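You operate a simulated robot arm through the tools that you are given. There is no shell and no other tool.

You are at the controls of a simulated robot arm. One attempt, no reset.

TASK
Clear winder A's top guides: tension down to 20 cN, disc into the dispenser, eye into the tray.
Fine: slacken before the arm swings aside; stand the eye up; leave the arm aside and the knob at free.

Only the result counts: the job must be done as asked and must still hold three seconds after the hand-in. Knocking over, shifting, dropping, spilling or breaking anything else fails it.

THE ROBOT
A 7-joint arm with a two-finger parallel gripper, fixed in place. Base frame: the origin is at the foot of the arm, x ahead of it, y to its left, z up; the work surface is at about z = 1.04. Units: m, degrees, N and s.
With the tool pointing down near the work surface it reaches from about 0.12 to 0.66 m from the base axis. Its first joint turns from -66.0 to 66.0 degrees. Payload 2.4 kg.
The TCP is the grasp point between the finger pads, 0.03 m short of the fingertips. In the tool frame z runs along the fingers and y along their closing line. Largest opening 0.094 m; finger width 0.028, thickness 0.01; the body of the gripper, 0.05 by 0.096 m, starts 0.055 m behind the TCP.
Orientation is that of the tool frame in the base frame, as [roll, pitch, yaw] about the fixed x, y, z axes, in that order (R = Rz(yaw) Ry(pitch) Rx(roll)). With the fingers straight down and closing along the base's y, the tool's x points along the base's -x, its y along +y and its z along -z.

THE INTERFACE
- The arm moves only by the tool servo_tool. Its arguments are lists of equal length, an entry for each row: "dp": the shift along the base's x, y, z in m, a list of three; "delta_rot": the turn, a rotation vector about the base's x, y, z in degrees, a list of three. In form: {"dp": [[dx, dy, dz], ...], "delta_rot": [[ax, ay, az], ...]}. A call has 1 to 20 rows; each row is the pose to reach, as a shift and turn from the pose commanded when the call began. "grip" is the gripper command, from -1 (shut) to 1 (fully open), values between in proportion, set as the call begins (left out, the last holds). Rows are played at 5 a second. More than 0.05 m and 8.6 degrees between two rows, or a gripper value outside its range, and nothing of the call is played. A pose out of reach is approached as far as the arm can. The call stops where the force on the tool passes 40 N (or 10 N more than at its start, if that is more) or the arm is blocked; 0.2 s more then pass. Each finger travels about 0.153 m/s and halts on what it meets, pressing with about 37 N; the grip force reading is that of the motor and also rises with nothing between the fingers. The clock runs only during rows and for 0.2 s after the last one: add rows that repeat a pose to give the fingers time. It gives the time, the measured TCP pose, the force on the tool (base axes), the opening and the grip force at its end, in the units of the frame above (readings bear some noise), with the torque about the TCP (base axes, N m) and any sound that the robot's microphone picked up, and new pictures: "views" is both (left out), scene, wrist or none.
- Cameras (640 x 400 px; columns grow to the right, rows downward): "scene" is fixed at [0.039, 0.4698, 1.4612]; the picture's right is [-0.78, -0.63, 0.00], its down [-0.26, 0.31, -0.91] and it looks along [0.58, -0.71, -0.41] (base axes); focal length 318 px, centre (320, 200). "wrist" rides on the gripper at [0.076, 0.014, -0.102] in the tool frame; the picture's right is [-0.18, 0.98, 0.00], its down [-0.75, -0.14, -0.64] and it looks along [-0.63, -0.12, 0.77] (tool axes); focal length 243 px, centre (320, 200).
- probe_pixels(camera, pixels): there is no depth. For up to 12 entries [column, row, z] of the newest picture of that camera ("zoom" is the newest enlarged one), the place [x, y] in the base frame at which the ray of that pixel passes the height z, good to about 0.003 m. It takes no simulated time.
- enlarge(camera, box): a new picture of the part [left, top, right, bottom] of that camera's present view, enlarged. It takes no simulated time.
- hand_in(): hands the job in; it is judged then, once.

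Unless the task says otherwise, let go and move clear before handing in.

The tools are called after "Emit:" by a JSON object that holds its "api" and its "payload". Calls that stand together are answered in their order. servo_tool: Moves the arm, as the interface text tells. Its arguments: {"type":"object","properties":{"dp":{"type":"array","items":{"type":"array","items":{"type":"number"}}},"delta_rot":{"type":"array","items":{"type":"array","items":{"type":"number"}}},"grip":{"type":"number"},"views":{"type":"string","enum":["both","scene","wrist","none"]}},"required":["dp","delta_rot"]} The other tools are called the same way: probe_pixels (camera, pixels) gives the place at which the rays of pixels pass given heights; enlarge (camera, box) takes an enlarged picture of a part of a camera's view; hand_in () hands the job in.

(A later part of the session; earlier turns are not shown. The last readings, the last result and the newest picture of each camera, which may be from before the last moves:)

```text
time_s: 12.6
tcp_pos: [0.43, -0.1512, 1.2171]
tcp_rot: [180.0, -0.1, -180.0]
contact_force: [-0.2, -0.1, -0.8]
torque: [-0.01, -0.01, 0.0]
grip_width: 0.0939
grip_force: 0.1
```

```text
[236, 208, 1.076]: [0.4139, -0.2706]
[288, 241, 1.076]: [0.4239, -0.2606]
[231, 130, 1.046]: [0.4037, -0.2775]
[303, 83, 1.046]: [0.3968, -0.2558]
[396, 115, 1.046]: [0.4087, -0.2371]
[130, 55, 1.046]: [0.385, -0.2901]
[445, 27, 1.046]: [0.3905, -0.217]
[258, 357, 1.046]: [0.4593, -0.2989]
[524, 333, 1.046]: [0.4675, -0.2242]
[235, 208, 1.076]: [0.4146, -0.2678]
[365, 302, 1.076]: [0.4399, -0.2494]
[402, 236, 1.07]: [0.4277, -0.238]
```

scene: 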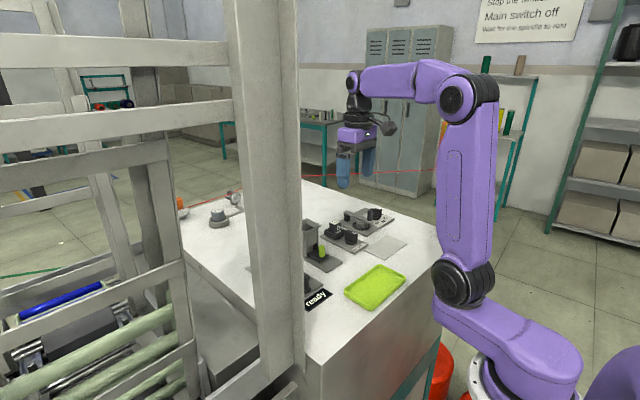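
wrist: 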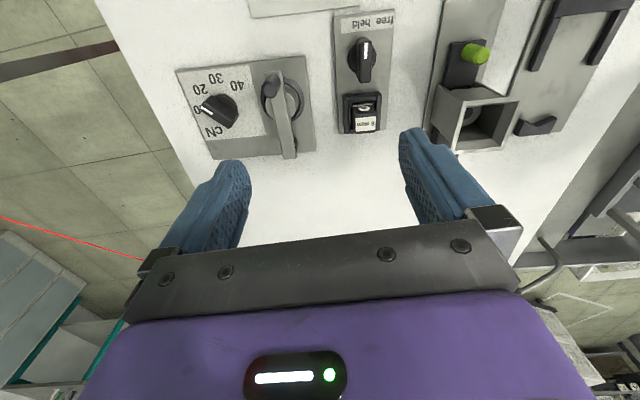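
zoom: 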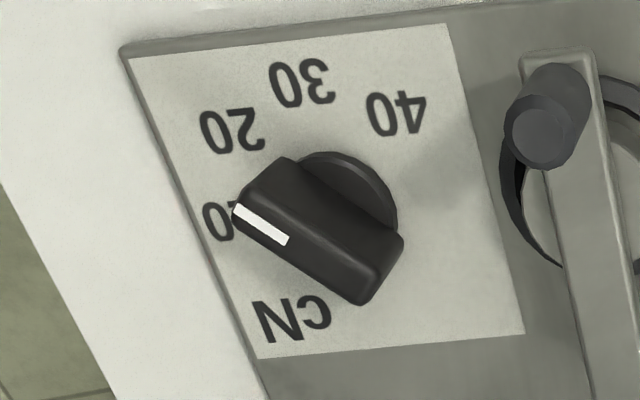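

Worked out from the camera model, the dial pointer is at about 40–42° base, against about 40° for 20, so it's set. The swing arm's path towards +y is blocked by the eye block, so I'll do the eye first. The held knob is centred at about (0.4045,-0.108), and I'll approach it with yaw -5°.

Emit:
{"api": "servo_tool", "payload": {"dp": [[-0.015, 0.025, -0.01], [-0.0255, 0.043, -0.04], [-0.0255, 0.043, -0.08], [-0.0255, 0.043, -0.11], [-0.0255, 0.043, -0.129], [-0.0255, 0.043, -0.129]], "delta_rot": [[0, 0, -3], [0, 0, -5], [0, 0, -5], [0, 0, -5], [0, 0, -5], [0, 0, -5]], "grip": 0.1}}

Emit:
{"api": "enlarge", "payload": {"camera": "wrist", "box": [240, 80, 400, 220]}}

```text
time_s: 14.0
tcp_pos: [0.4032, -0.1089, 1.0881]
tcp_rot: [180.0, 0.0, 175.0]
contact_force: [-0.3, -0.4, -0.3]
torque: [0.02, 0.04, -0.02]
grip_width: 0.0518
grip_force: 0.1
```

scene: 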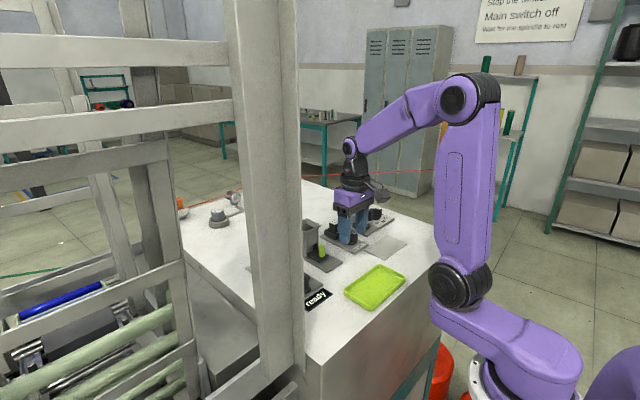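
wrist: 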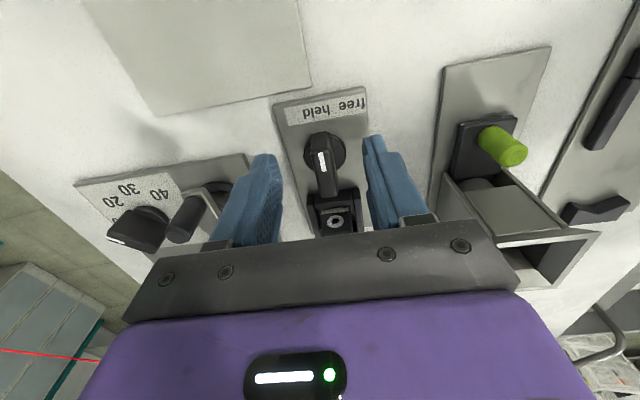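

```text
2.86 times, centred on (320, 150) of wrist
```

zoom: 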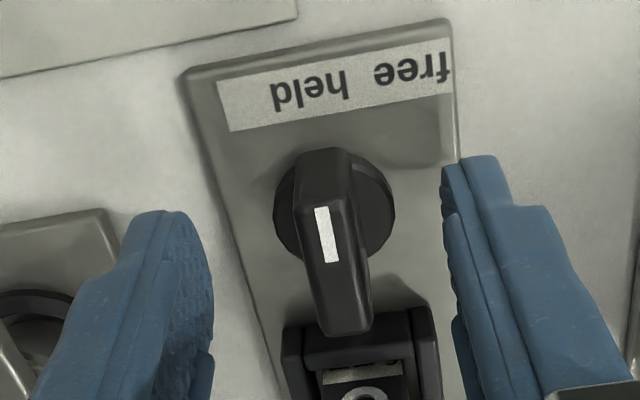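

The knob's wing at zoom (335,240) is centred between the fingers. I'll close on it and turn it -45° towards "free".

Emit:
{"api": "servo_tool", "payload": {"dp": [[0, 0, 0], [0, 0, 0], [0, 0, 0], [0, 0, 0], [0, 0, 0], [0, 0, 0], [0, 0, 0], [0, 0, 0], [0, 0, 0]], "delta_rot": [[0, 0, 0], [0, 0, 0], [0, 0, -8], [0, 0, -16], [0, 0, -24], [0, 0, -32], [0, 0, -40], [0, 0, -45], [0, 0, -45]], "grip": -1}}

Emit:
{"api": "enlarge", "payload": {"camera": "wrist", "box": [240, 80, 400, 220]}}

```text
time_s: 16.0
tcp_pos: [0.4045, -0.104, 1.0874]
tcp_rot: [179.8, -0.3, 130.0]
contact_force: [5.4, 33.3, -4.3]
torque: [-0.23, -0.34, 0.04]
grip_width: 0.0117
grip_force: 45.4
```

scene: 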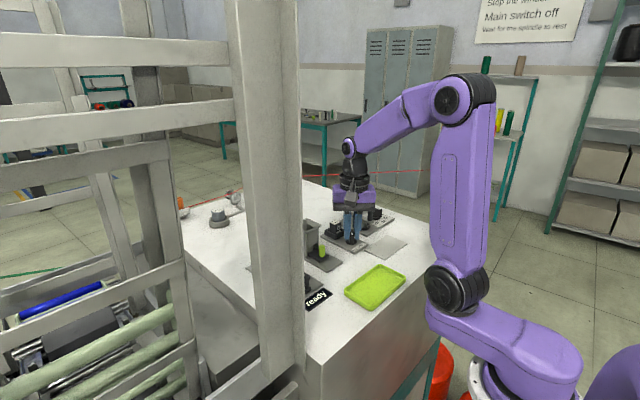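
wrist: 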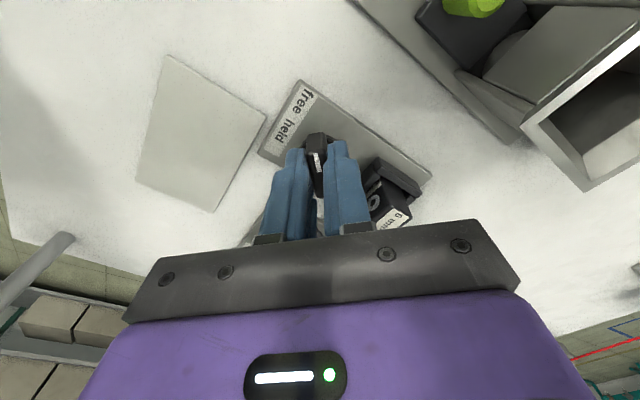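

```text
2.86 times, centred on (320, 150) of wrist
```

zoom: 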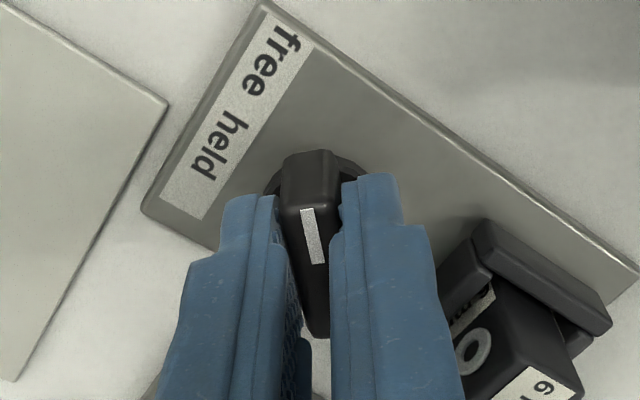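

The pointer now faces the "free" word (zoom (275,62)) and lines up with the pads at -45° relative to the plate. A side force of 33 N remains from a small off-axis grip, so I'll release, rise and inspect.

Emit:
{"api": "servo_tool", "payload": {"dp": [[0, 0, 0], [0, 0, 0], [0, 0, 0.03], [0, 0, 0.07], [0, 0, 0.11], [0, 0, 0.11]], "delta_rot": [[0, 0, 0], [0, 0, 0], [0, 0, 0], [0, 0, 0], [0, 0, 0], [0, 0, 0]], "grip": 0.1, "views": "wrist"}}

Emit:
{"api": "enlarge", "payload": {"camera": "wrist", "box": [230, 10, 410, 150]}}

```text
time_s: 17.4
tcp_pos: [0.4032, -0.1072, 1.1983]
tcp_rot: [-180.0, -0.2, 130.0]
contact_force: [0.1, 0.2, -0.4]
torque: [0.04, 0.01, 0.02]
grip_width: 0.0516
grip_force: 0.0
```

wrist: 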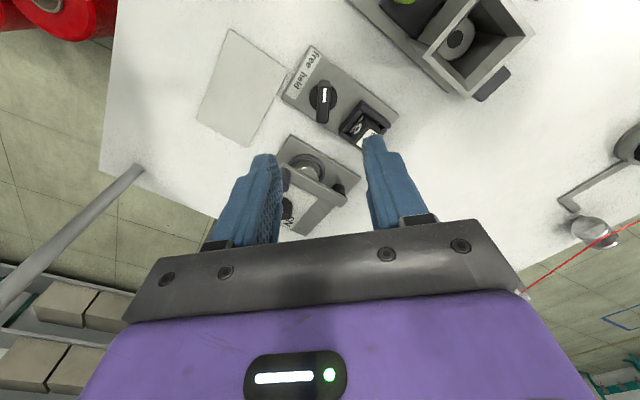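

```text
2.86 times, centred on (320, 80) of wrist
```

zoom: 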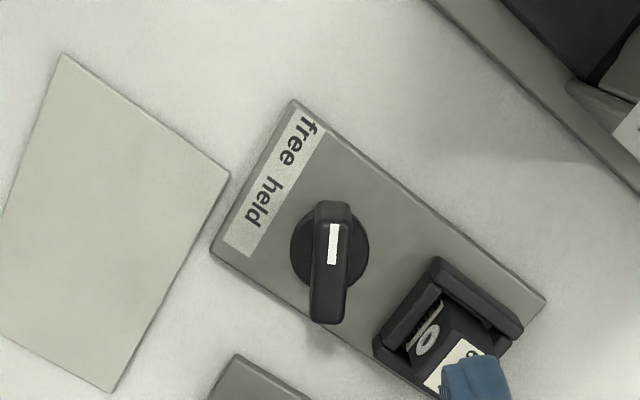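

On release the knob appears to have moved a little further past the "free" word, as if a detent pulled it. I'll zoom in to measure its angle precisely.

Emit:
{"api": "enlarge", "payload": {"camera": "wrist", "box": [285, 40, 365, 135]}}

Emit:
{"api": "enlarge", "payload": {"camera": "wrist", "box": [400, 0, 560, 110]}}

```text
4.21 times, centred on (325, 88) of wrist
```

zoom: 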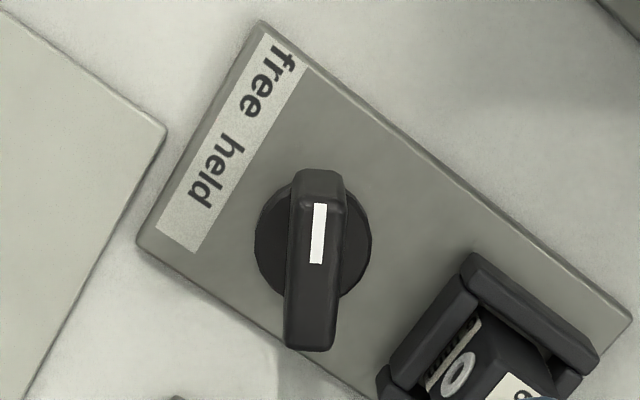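

```text
3.64 times, centred on (480, 55) of wrist
```

zoom: 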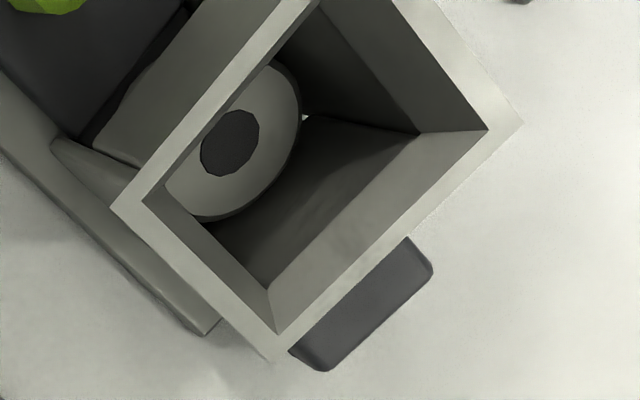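

The knob reads about -60° relative to the plate, which looks like a detented "free" position; the lift test on the eye will confirm it. Triangulation puts the eye block's top at about (0.460,-0.111,1.077). I'll turn back to yaw -5 and hover above it.

Emit:
{"api": "servo_tool", "payload": {"dp": [[0.01, 0, 0], [0.02, 0, 0], [0.03, 0, 0], [0.04, -0.001, 0], [0.05, -0.003, 0], [0.056, -0.003, 0], [0.056, -0.003, 0]], "delta_rot": [[0, 0, 8], [0, 0, 16], [0, 0, 24], [0, 0, 32], [0, 0, 40], [0, 0, 45], [0, 0, 45]], "grip": 0.1}}

Emit:
{"api": "enlarge", "payload": {"camera": "wrist", "box": [260, 20, 380, 160]}}

```text
time_s: 19.0
tcp_pos: [0.4593, -0.111, 1.1981]
tcp_rot: [-179.9, -0.2, 175.0]
contact_force: [-1.0, -0.3, 0.0]
torque: [-0.01, 0.02, -0.01]
grip_width: 0.0518
grip_force: 0.1
```

scene: 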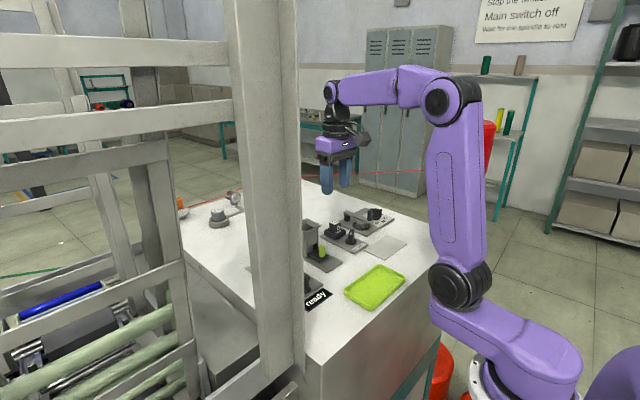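
wrist: 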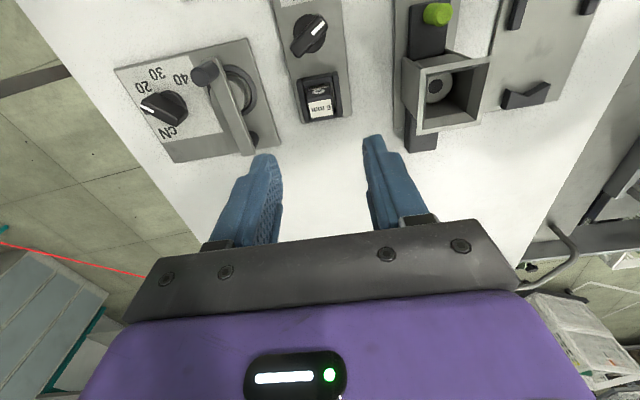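

```text
2.86 times, centred on (320, 90) of wrist
```

zoom: 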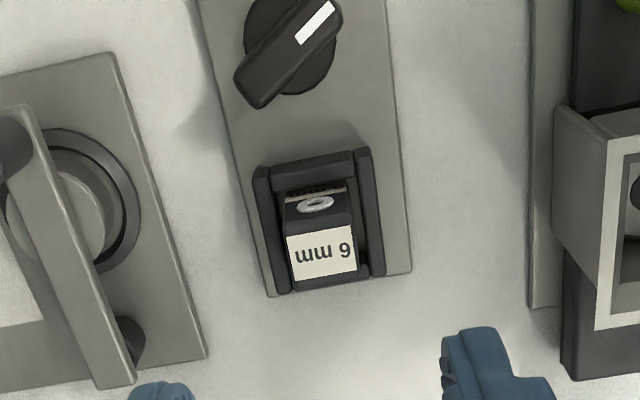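

The eye block at zoom (322,240) is centred under the TCP to within 1.5 mm, and the pocket walls top out at about z 1.059. I'll descend to TCP z=1.0925, which puts the fingertips just above the walls, and grip the block across y.

Emit:
{"api": "servo_tool", "payload": {"dp": [[0.001, 0, -0.03], [0.001, 0, -0.06], [0.001, 0, -0.085], [0.001, 0, -0.1], [0.001, 0, -0.1055], [0.001, 0, -0.1055]], "delta_rot": [[0, 0, 0], [0, 0, 0], [0, 0, 0], [0, 0, 0], [0, 0, 0], [0, 0, 0]], "grip": 0.1}}

Emit:
{"api": "enlarge", "payload": {"camera": "wrist", "box": [240, 90, 400, 240]}}

Emit:
{"api": "enlarge", "payload": {"camera": "scene", "box": [300, 180, 400, 260]}}

```text
time_s: 20.4
tcp_pos: [0.4616, -0.1107, 1.0918]
tcp_rot: [-180.0, -0.1, 175.0]
contact_force: [0.5, -0.3, -0.1]
torque: [-0.02, 0.01, 0.01]
grip_width: 0.0515
grip_force: 0.0
```

scene: 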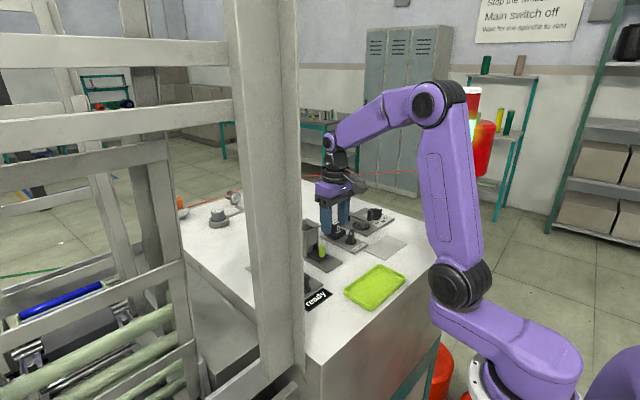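
wrist: 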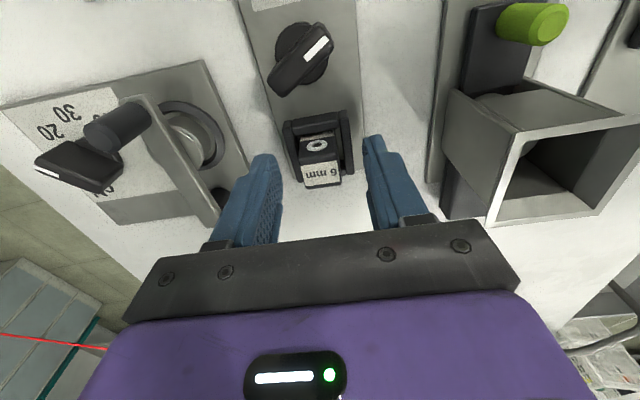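

```text
2.67 times, centred on (320, 165) of wrist
```

zoom: 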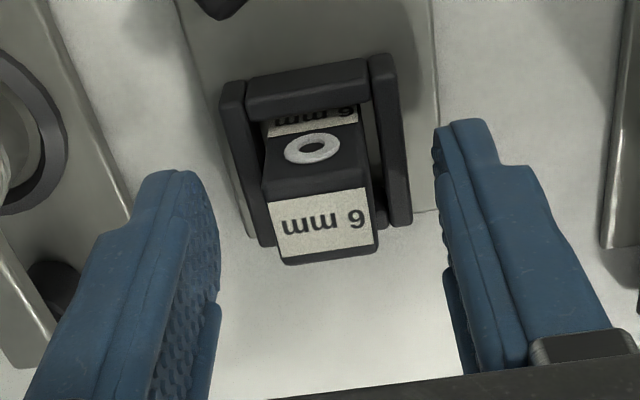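

```text
5.00 times, centred on (350, 220) of scene
```

zoom: 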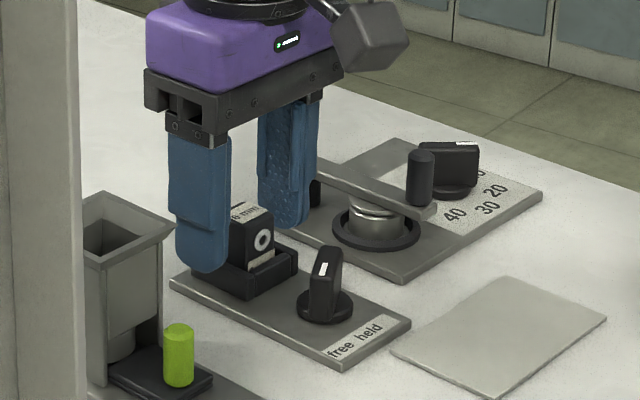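

The fingers straddle the eye block with their tips above the pocket walls. I'll close on the block and then lift gently by 5 mm to see whether it's free.

Emit:
{"api": "servo_tool", "payload": {"dp": [[0, 0, 0], [0, 0, 0], [0, 0, 0]], "delta_rot": [[0, 0, 0], [0, 0, 0], [0, 0, 0]], "grip": -1, "views": "wrist"}}

```text
time_s: 21.2
tcp_pos: [0.4616, -0.1106, 1.0929]
tcp_rot: [-180.0, -0.1, 175.0]
contact_force: [-0.3, 0.9, 0.4]
torque: [0.0, 0.0, 0.02]
grip_width: 0.0205
grip_force: 36.9
```

wrist: 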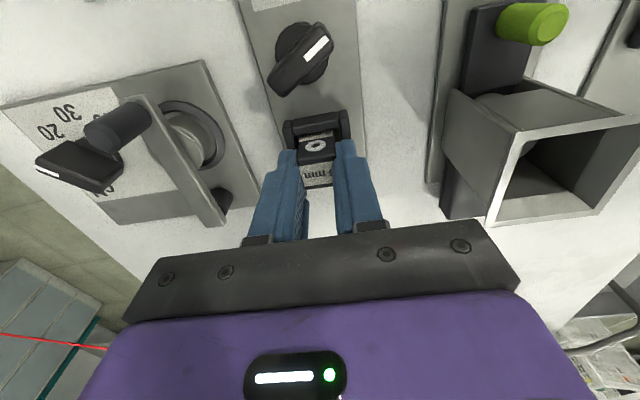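

Gripped at 20.5 mm with negligible side force. Now a gentle lift.

Emit:
{"api": "servo_tool", "payload": {"dp": [[0, 0, 0.003], [0, 0, 0.006], [0, 0, 0.01], [0, 0, 0.01]], "delta_rot": [[0, 0, 0], [0, 0, 0], [0, 0, 0], [0, 0, 0]], "grip": -1}}

Emit:
{"api": "enlarge", "payload": {"camera": "scene", "box": [300, 180, 400, 260]}}

```text
time_s: 22.2
tcp_pos: [0.4602, -0.1113, 1.1032]
tcp_rot: [-180.0, -0.2, 175.0]
contact_force: [-0.2, -0.6, 0.0]
torque: [-0.05, -0.02, 0.0]
grip_width: 0.0206
grip_force: 36.8
```

scene: 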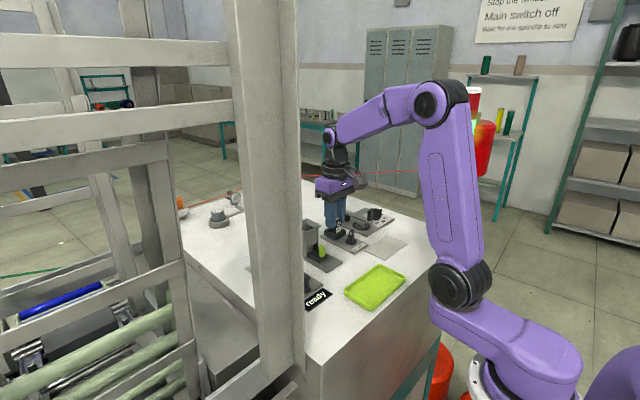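
wrist: 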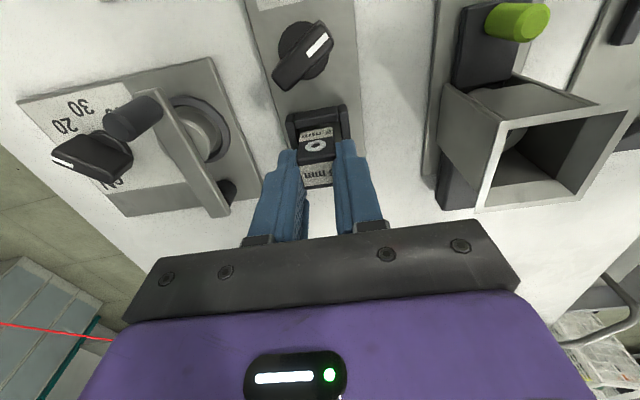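

```text
5.00 times, centred on (350, 220) of scene
```

zoom: 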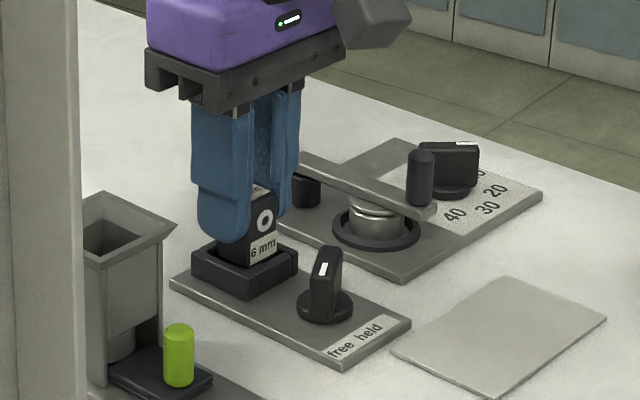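

The eye lifts freely, and its front sticker is now visible above the pocket. I'll raise it well clear and carry it over the tray, staying above z 1.18.

Emit:
{"api": "servo_tool", "payload": {"dp": [[0, 0, 0.03], [0, 0, 0.06], [0, 0, 0.085], [-0.03, 0.01, 0.085], [-0.07, 0.03, 0.085], [-0.11, 0.06, 0.085], [-0.15, 0.085, 0.085], [-0.18, 0.11, 0.085], [-0.18, 0.11, 0.085]], "delta_rot": [[0, 0, 0], [0, 0, 0], [0, 0, 0], [0, 0, 0], [0, 0, 0], [0, 0, 0], [0, 0, 0], [0, 0, 0], [0, 0, 0]], "grip": -1}}

Emit:
{"api": "enlarge", "payload": {"camera": "scene", "box": [320, 160, 480, 320]}}

Emit:
{"api": "enlarge", "payload": {"camera": "wrist", "box": [220, 40, 420, 240]}}

```text
time_s: 24.2
tcp_pos: [0.2806, -0.0, 1.1872]
tcp_rot: [-179.9, -0.1, 175.1]
contact_force: [0.0, -0.4, -0.5]
torque: [0.01, 0.01, 0.02]
grip_width: 0.0205
grip_force: 36.9
```

scene: 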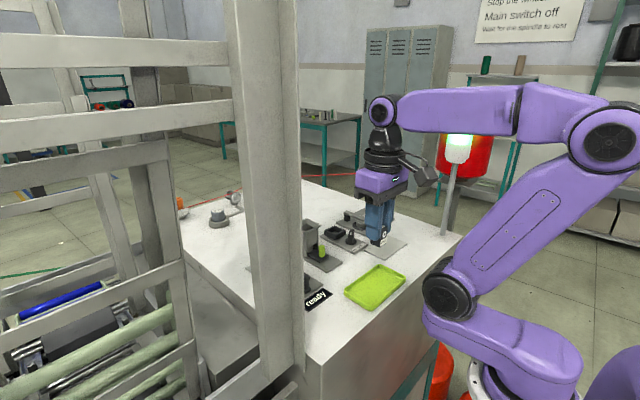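
wrist: 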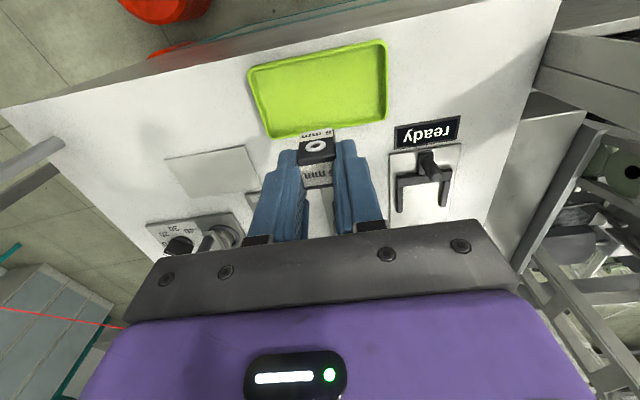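

```text
2.50 times, centred on (400, 240) of scene
```

zoom: 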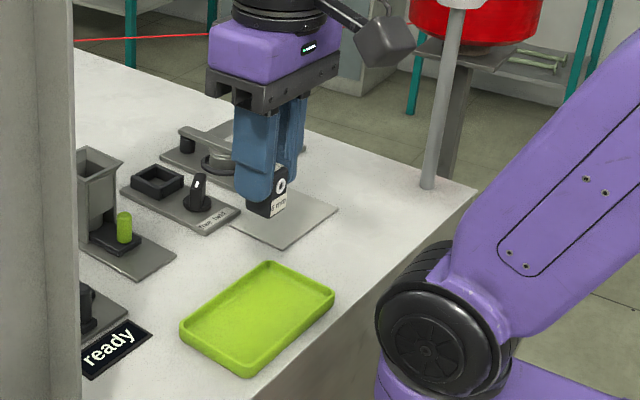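

```text
2.00 times, centred on (320, 140) of wrist
```

zoom: 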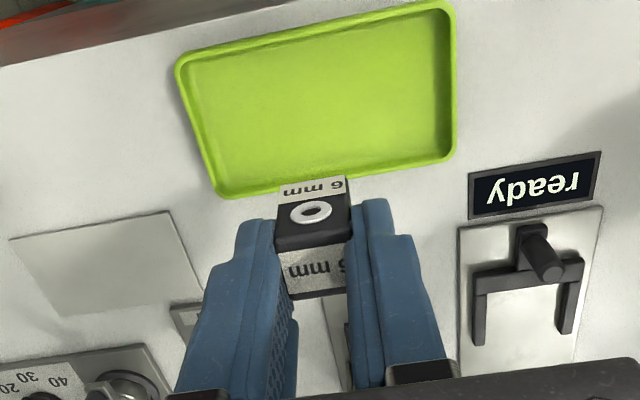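

The eye is held upright, with label and ring visible. The tray centre works out to about (0.2753,0.0025), and the tray is also aligned at yaw -5. I'll move over the centre and lower most of the way.

Emit:
{"api": "servo_tool", "payload": {"dp": [[-0.0053, 0.0025, -0.02], [-0.0053, 0.0025, -0.05], [-0.0053, 0.0025, -0.075], [-0.0053, 0.0025, -0.088], [-0.0053, 0.0025, -0.088]], "delta_rot": [[0, 0, 0], [0, 0, 0], [0, 0, 0], [0, 0, 0], [0, 0, 0]], "grip": -1}}

Emit:
{"api": "enlarge", "payload": {"camera": "scene", "box": [320, 220, 450, 320]}}

Emit:
{"api": "enlarge", "payload": {"camera": "wrist", "box": [200, 60, 440, 240]}}

```text
time_s: 25.4
tcp_pos: [0.2755, 0.0007, 1.1001]
tcp_rot: [179.9, -0.1, 175.0]
contact_force: [0.6, -0.5, 0.0]
torque: [0.01, -0.01, 0.0]
grip_width: 0.0207
grip_force: 36.9
```

scene: 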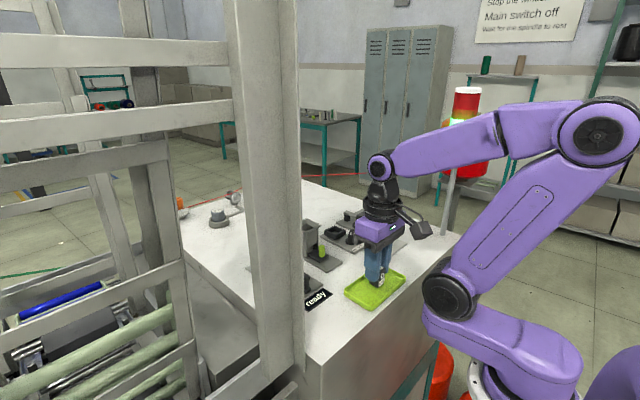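
wrist: 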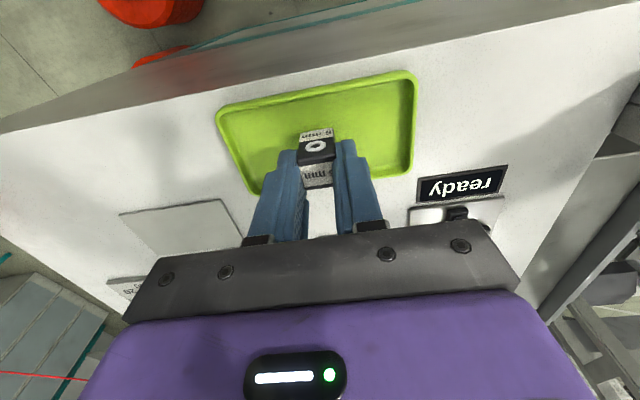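

```text
4.00 times, centred on (385, 270) of scene
```

zoom: 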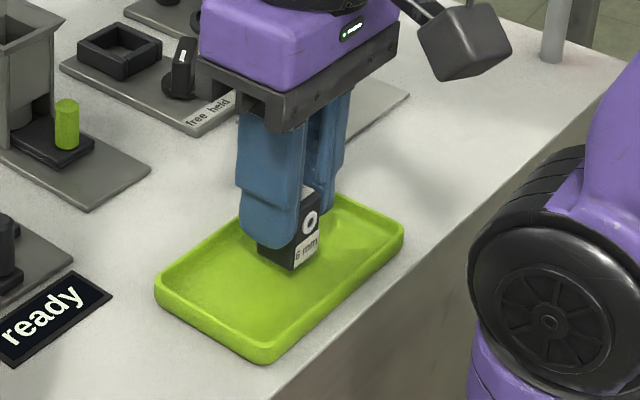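

```text
2.22 times, centred on (320, 150) of wrist
```

zoom: 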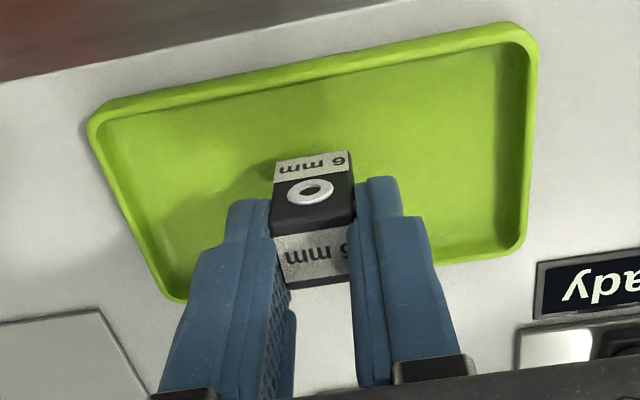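

The eye is over the tray floor at zoom (295,255) in the scene. I'll lower it in small steps to feel for contact.

Emit:
{"api": "servo_tool", "payload": {"dp": [[0, 0, -0.003], [0, 0, -0.005], [0, 0, -0.0065], [0, 0, -0.008], [0, 0, -0.008]], "delta_rot": [[0, 0, 0], [0, 0, 0], [0, 0, 0], [0, 0, 0], [0, 0, 0]], "grip": -1, "views": "scene"}}

Emit:
{"api": "enlarge", "payload": {"camera": "scene", "box": [345, 240, 415, 310]}}

```text
time_s: 26.6
tcp_pos: [0.275, 0.0013, 1.0919]
tcp_rot: [180.0, -0.2, 174.9]
contact_force: [0.2, -0.3, -0.3]
torque: [-0.02, -0.04, -0.02]
grip_width: 0.0205
grip_force: 36.9
```

scene: 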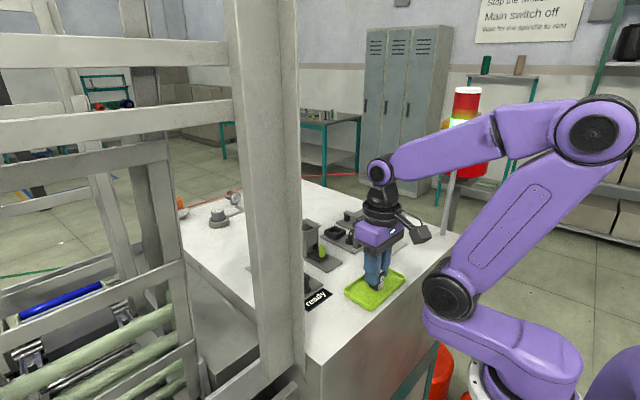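

```text
5.71 times, centred on (380, 275) of scene
```

zoom: 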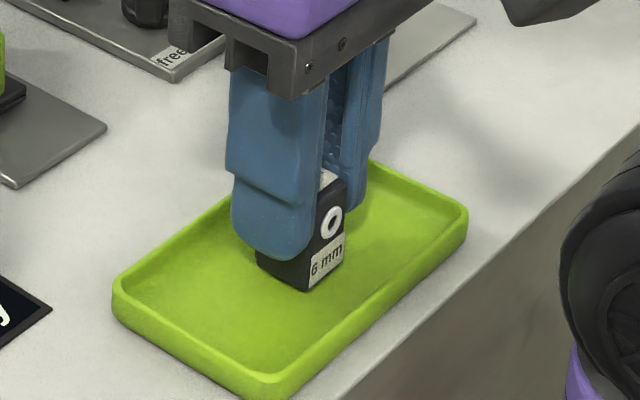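

No contact yet at z 1.0919, so I'll keep going in 1 mm steps.

Emit:
{"api": "servo_tool", "payload": {"dp": [[0, 0, -0.001], [0, 0, -0.002], [0, 0, -0.003], [0, 0, -0.003]], "delta_rot": [[0, 0, 0], [0, 0, 0], [0, 0, 0], [0, 0, 0]], "grip": -1, "views": "none"}}

```text
time_s: 27.6
tcp_pos: [0.2745, 0.0018, 1.09]
tcp_rot: [180.0, -0.1, 175.0]
contact_force: [-5.2, 0.7, 22.8]
torque: [0.04, 0.29, 0.03]
grip_width: 0.0207
grip_force: 37.0
```

Contact: 22.8 N upward at z≈1.090, so the eye is on the tray floor. I'll back off about 1.5 mm to unload it, then open in place.

Emit:
{"api": "servo_tool", "payload": {"dp": [[0, 0, 0.0012], [0, 0, 0.0012]], "delta_rot": [[0, 0, 0], [0, 0, 0]], "grip": -1, "views": "none"}}

```text
time_s: 28.2
tcp_pos: [0.2762, 0.0008, 1.0901]
tcp_rot: [-180.0, -0.1, 175.0]
contact_force: [0.9, -0.5, 1.5]
torque: [-0.01, -0.01, 0.01]
grip_width: 0.0208
grip_force: 36.9
```

Now it's unloaded (1.5 N). I'll open to about 50 mm and rise straight up.

Emit:
{"api": "servo_tool", "payload": {"dp": [[0, 0, 0], [0, 0, 0], [0, 0, 0], [0, 0, 0.02], [0, 0, 0.06], [0, 0, 0.1], [0, 0, 0.1]], "delta_rot": [[0, 0, 0], [0, 0, 0], [0, 0, 0], [0, 0, 0], [0, 0, 0], [0, 0, 0], [0, 0, 0]], "grip": 0.1}}

Emit:
{"api": "enlarge", "payload": {"camera": "scene", "box": [320, 200, 430, 310]}}

Emit:
{"api": "enlarge", "payload": {"camera": "wrist", "box": [220, 20, 420, 180]}}

```text
time_s: 29.8
tcp_pos: [0.2756, 0.0018, 1.1912]
tcp_rot: [180.0, -0.2, 175.0]
contact_force: [0.5, 0.3, 0.2]
torque: [-0.02, 0.01, 0.01]
grip_width: 0.0516
grip_force: 0.0
```

scene: 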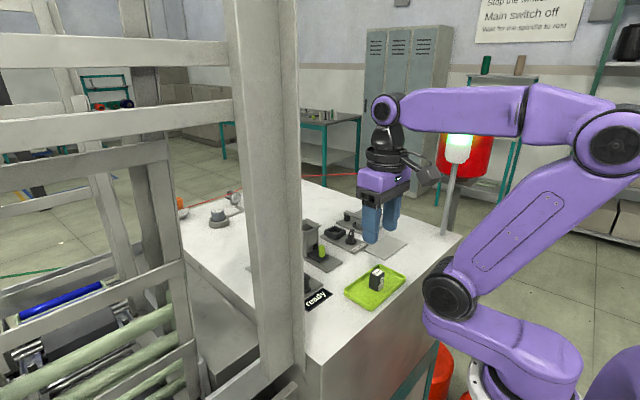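
wrist: 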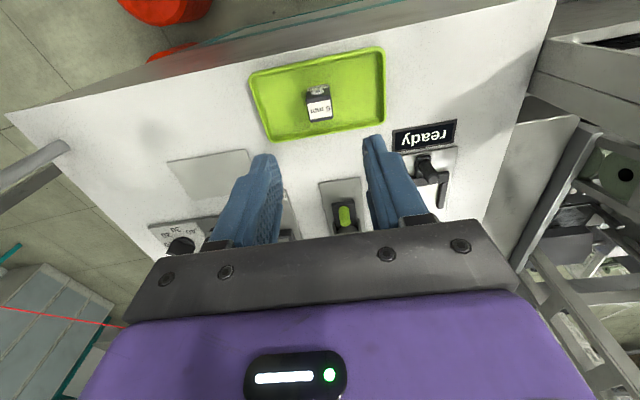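

```text
3.64 times, centred on (375, 255) of scene
```

zoom: 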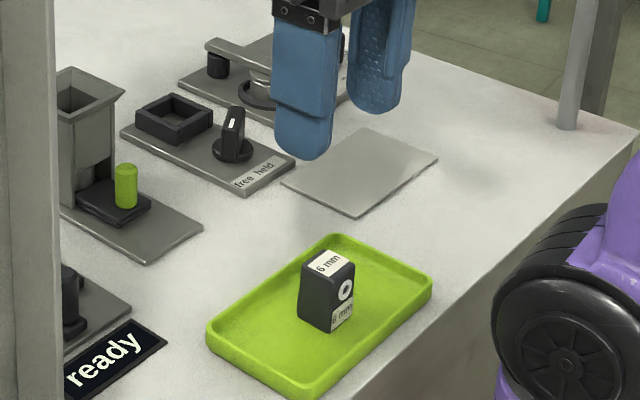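

```text
2.50 times, centred on (320, 100) of wrist
```

zoom: 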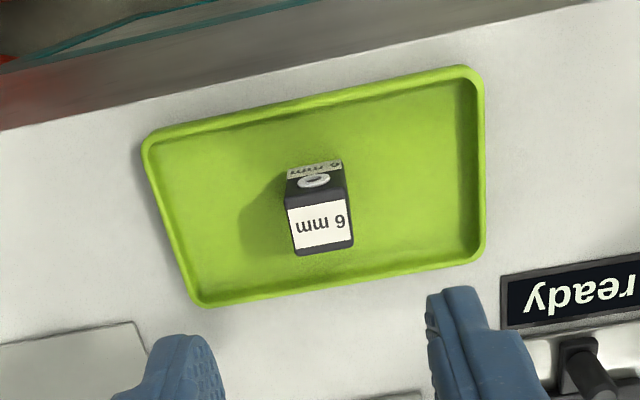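

The eye is standing upright in the tray, clear of its walls. Next is the arm: I'll go above it for a good look at the bar, pivot and handle.

Emit:
{"api": "servo_tool", "payload": {"dp": [[0.03, -0.03, 0.01], [0.06, -0.065, 0.015], [0.09, -0.1, 0.02], [0.12, -0.135, 0.02], [0.145, -0.17, 0.02], [0.155, -0.187, 0.02], [0.155, -0.187, 0.02]], "delta_rot": [[0, 0, 0], [0, 0, 0], [0, 0, 0], [0, 0, 0], [0, 0, 0], [0, 0, 0], [0, 0, 0]], "grip": -0.2}}

Emit:
{"api": "enlarge", "payload": {"camera": "wrist", "box": [260, 20, 400, 160]}}

Emit:
{"api": "enlarge", "payload": {"camera": "scene", "box": [325, 195, 405, 255]}}

```text
time_s: 31.4
tcp_pos: [0.4314, -0.1866, 1.2113]
tcp_rot: [-180.0, -0.2, 175.1]
contact_force: [0.5, 0.0, -0.5]
torque: [0.0, 0.01, -0.01]
grip_width: 0.0376
grip_force: 0.1
```

scene: 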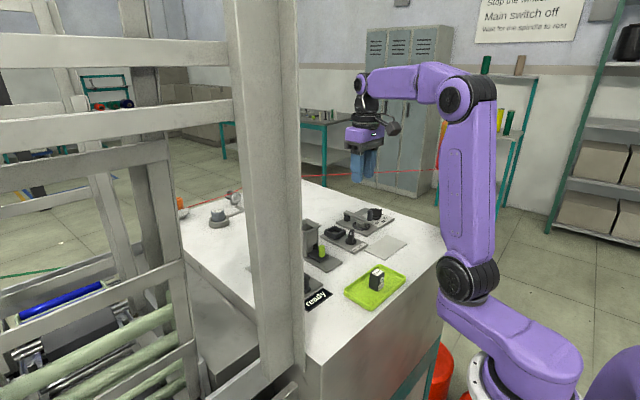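
wrist: 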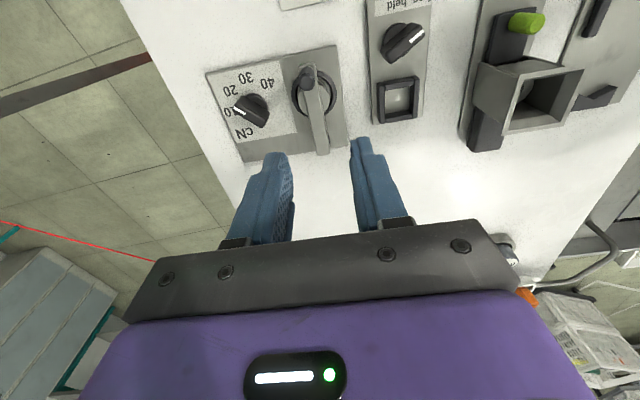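

```text
2.86 times, centred on (330, 90) of wrist
```

zoom: 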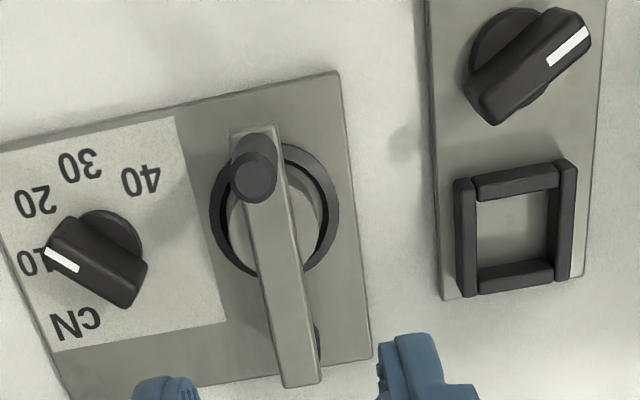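

```text
6.67 times, centred on (365, 225) of scene
```

zoom: 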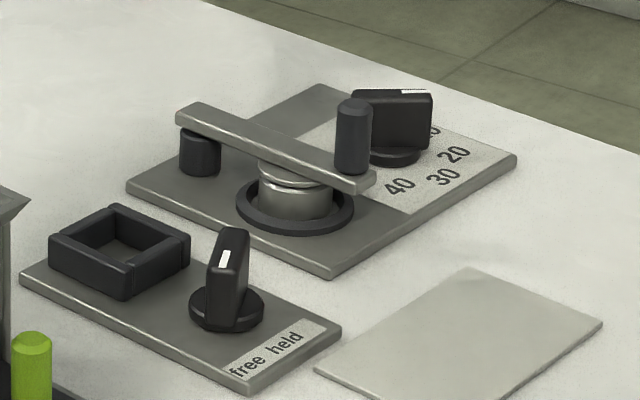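

Handle top works out to (0.4053,-0.1907) and the pivot to (0.4816,-0.198), so the swing radius is about 77 mm. The eye pocket is now empty, so a swing towards +y is clear. I'll lower the fingers around the handle with their tips above the bar and knob tops.

Emit:
{"api": "servo_tool", "payload": {"dp": [[-0.015, -0.003, -0.02], [-0.0261, -0.0041, -0.05], [-0.0261, -0.0041, -0.08], [-0.0261, -0.0041, -0.1023], [-0.0261, -0.0041, -0.1023]], "delta_rot": [[0, 0, 0], [0, 0, 0], [0, 0, 0], [0, 0, 0], [0, 0, 0]], "grip": -0.2}}

Emit:
{"api": "enlarge", "payload": {"camera": "wrist", "box": [240, 80, 400, 240]}}

Emit:
{"api": "enlarge", "payload": {"camera": "scene", "box": [325, 175, 425, 255]}}

```text
time_s: 32.6
tcp_pos: [0.4037, -0.1904, 1.1084]
tcp_rot: [180.0, -0.1, 175.2]
contact_force: [-0.4, 0.6, 0.2]
torque: [-0.01, 0.03, 0.01]
grip_width: 0.0376
grip_force: 0.1
```

scene: 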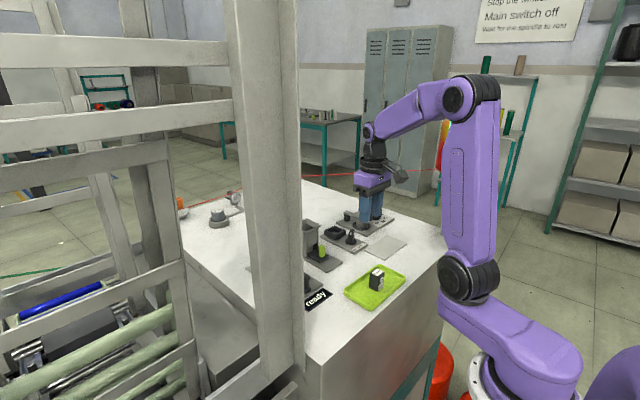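
wrist: 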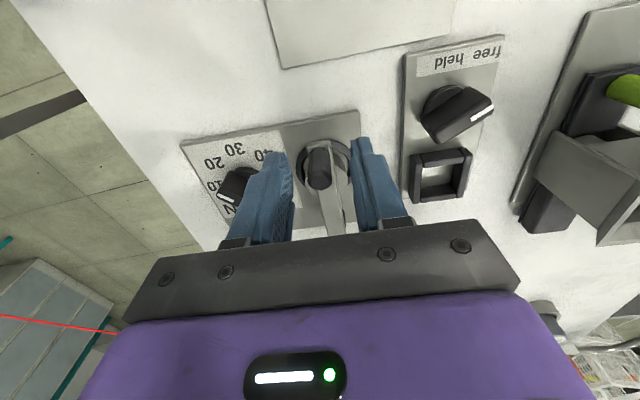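

```text
2.50 times, centred on (320, 160) of wrist
```

zoom: 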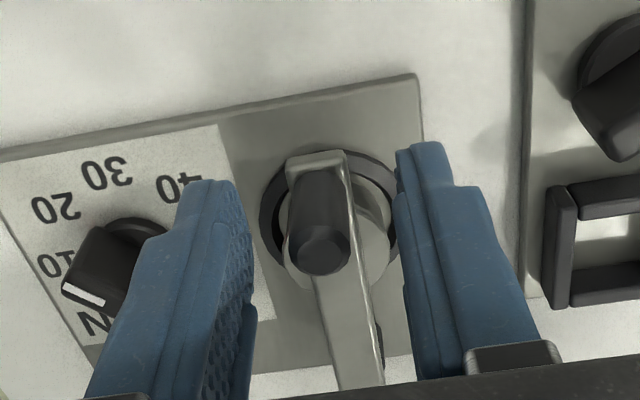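

```text
5.00 times, centred on (375, 215) of scene
```

zoom: 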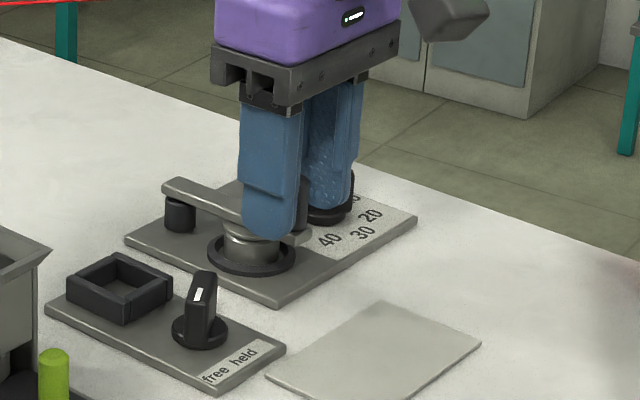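

The handle is centred between the fingers at zoom (319,245). I'll close on it.

Emit:
{"api": "servo_tool", "payload": {"dp": [[0, 0, 0], [0, 0, 0], [0, 0, 0]], "delta_rot": [[0, 0, 0], [0, 0, 0], [0, 0, 0]], "grip": -1, "views": "none"}}

```text
time_s: 33.4
tcp_pos: [0.4058, -0.1911, 1.1078]
tcp_rot: [-180.0, -0.1, 175.0]
contact_force: [0.1, 0.8, -5.3]
torque: [-0.54, -0.55, 0.07]
grip_width: 0.0131
grip_force: 44.8
```

Gripped at 13 mm. I'll start the swing towards +y along the arc, turning the tool with it, only 16° at first to check the forces.

Emit:
{"api": "servo_tool", "payload": {"dp": [[0.0007, 0.0053, 0], [0.0017, 0.0105, 0], [0.0032, 0.0157, 0], [0.0049, 0.0207, 0], [0.0049, 0.0207, 0]], "delta_rot": [[0, 0, -4], [0, 0, -8], [0, 0, -12], [0, 0, -16], [0, 0, -16]], "grip": -1}}

Emit:
{"api": "enlarge", "payload": {"camera": "scene", "box": [325, 175, 425, 255]}}

```text
time_s: 34.6
tcp_pos: [0.4091, -0.1693, 1.1078]
tcp_rot: [180.0, 0.0, 159.0]
contact_force: [7.7, -3.0, -3.3]
torque: [0.47, 0.14, -0.03]
grip_width: 0.0132
grip_force: 45.2
```

scene: 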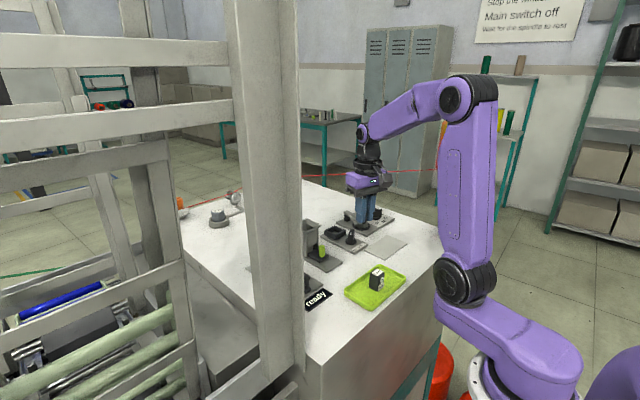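
wrist: 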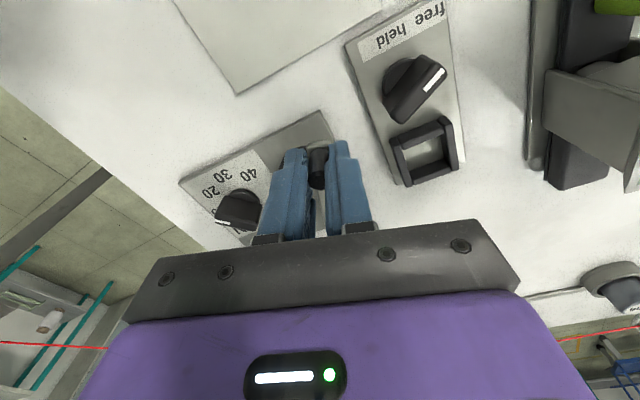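

```text
5.00 times, centred on (375, 215) of scene
```

zoom: 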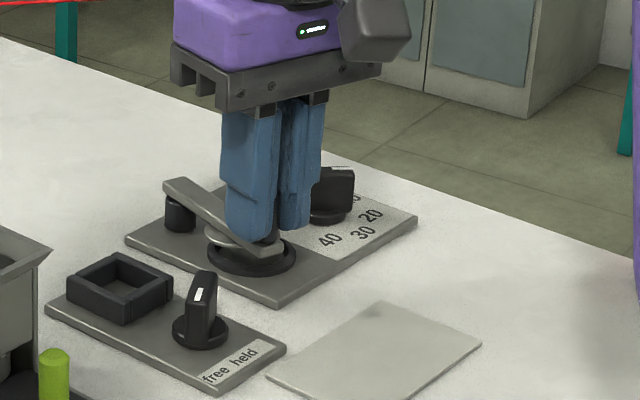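

The bar pivots at its far end as modelled and the forces are small. Continuing the arc to about 48°.

Emit:
{"api": "servo_tool", "payload": {"dp": [[0.0022, 0.0049, 0], [0.0046, 0.0096, 0], [0.0074, 0.0142, 0], [0.0105, 0.0185, 0], [0.0138, 0.0226, 0], [0.0175, 0.0265, 0], [0.0215, 0.0302, 0], [0.0257, 0.0335, 0], [0.0257, 0.0335, 0]], "delta_rot": [[0, 0, -4], [0, 0, -8], [0, 0, -12], [0, 0, -16], [0, 0, -20], [0, 0, -24], [0, 0, -28], [0, 0, -32], [0, 0, -32]], "grip": -1}}

Emit:
{"api": "enlarge", "payload": {"camera": "scene", "box": [325, 175, 425, 255]}}

```text
time_s: 36.6
tcp_pos: [0.4346, -0.1358, 1.1077]
tcp_rot: [-180.0, 0.0, 127.0]
contact_force: [0.4, -2.0, 1.7]
torque: [0.69, -0.16, 0.0]
grip_width: 0.0131
grip_force: 44.7
```

scene: 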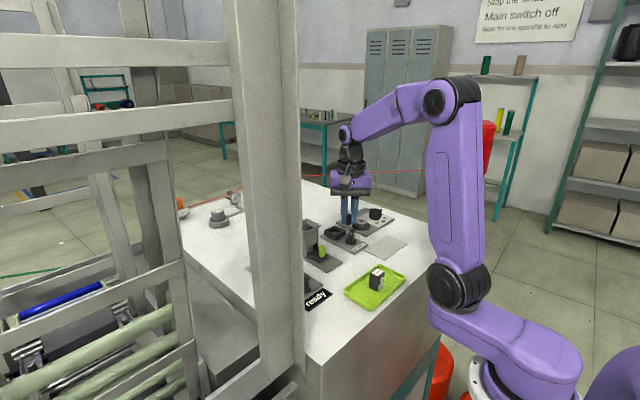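
wrist: 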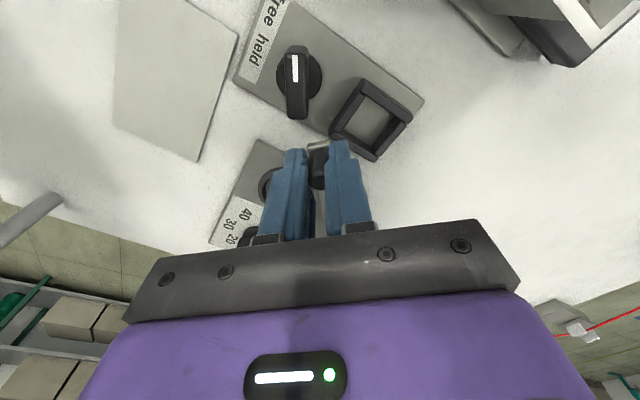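

```text
5.00 times, centred on (375, 215) of scene
```

zoom: 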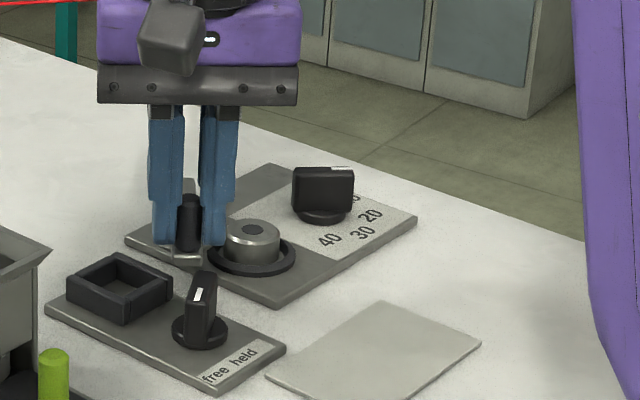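

The disc is now uncovered at zoom (252,235), with a hole in its top. I'll swing on towards 64°, watching for a stop.

Emit:
{"api": "servo_tool", "payload": {"dp": [[0.0043, 0.003, 0], [0.0089, 0.0057, 0], [0.0136, 0.0081, 0], [0.0186, 0.0102, 0], [0.0186, 0.0102, 0]], "delta_rot": [[0, 0, -4], [0, 0, -8], [0, 0, -12], [0, 0, -16], [0, 0, -16]], "grip": -1}}

Emit:
{"api": "enlarge", "payload": {"camera": "scene", "box": [305, 175, 405, 255]}}

```text
time_s: 37.5
tcp_pos: [0.4442, -0.1311, 1.1064]
tcp_rot: [-179.0, -0.3, 112.8]
contact_force: [-15.9, -1.4, 7.4]
torque: [-0.12, -0.72, -0.12]
grip_width: 0.0132
grip_force: 45.2
stopped in row 4: the force on the tool passed its limit at 45 N (the readings are from after the stop); the commanded pose is now the measured one
```

scene: 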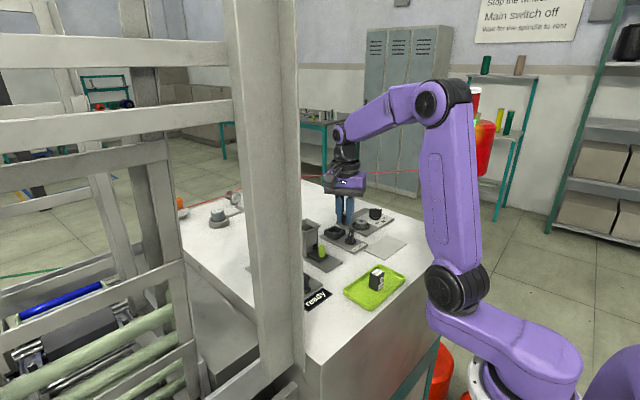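
wrist: 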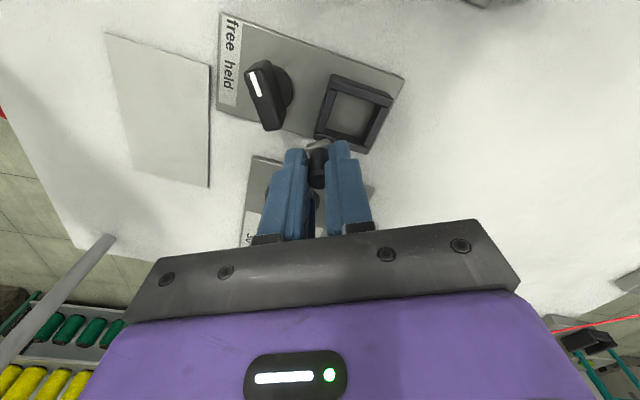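

```text
5.00 times, centred on (355, 215) of scene
```

zoom: 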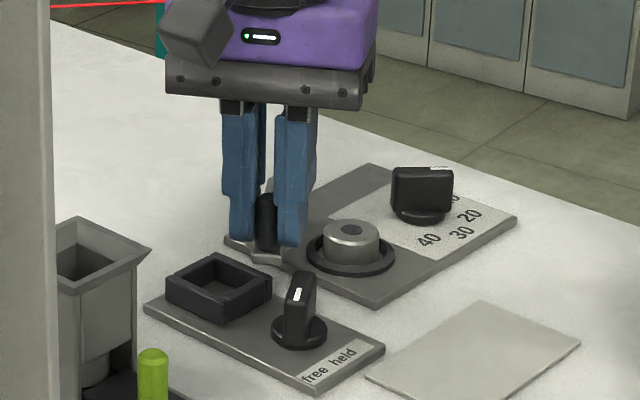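

The swing hit a stop at about 55–60°. I'll check whether the bar is touching the pocket wall or has reached its own limit.

Emit:
{"api": "enlarge", "payload": {"camera": "wrist", "box": [250, 60, 410, 220]}}

Emit:
{"api": "enlarge", "payload": {"camera": "scene", "box": [325, 205, 375, 245]}}

```text
2.50 times, centred on (330, 140) of wrist
```

zoom: 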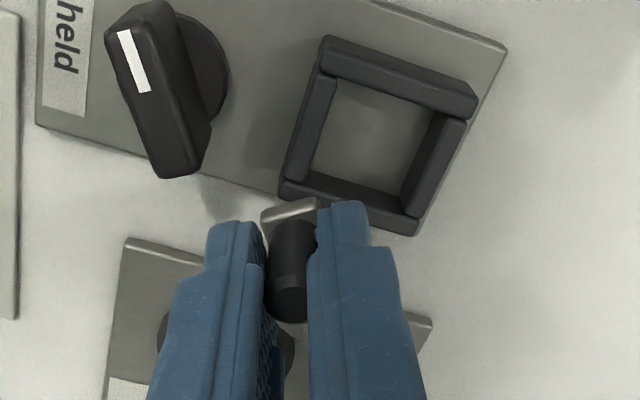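

```text
10.00 times, centred on (350, 225) of scene
```

zoom: 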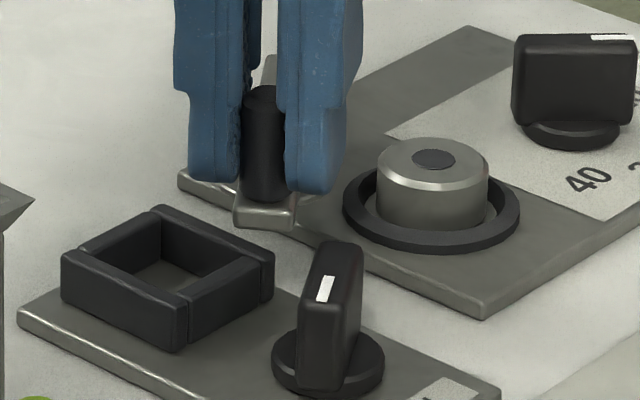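

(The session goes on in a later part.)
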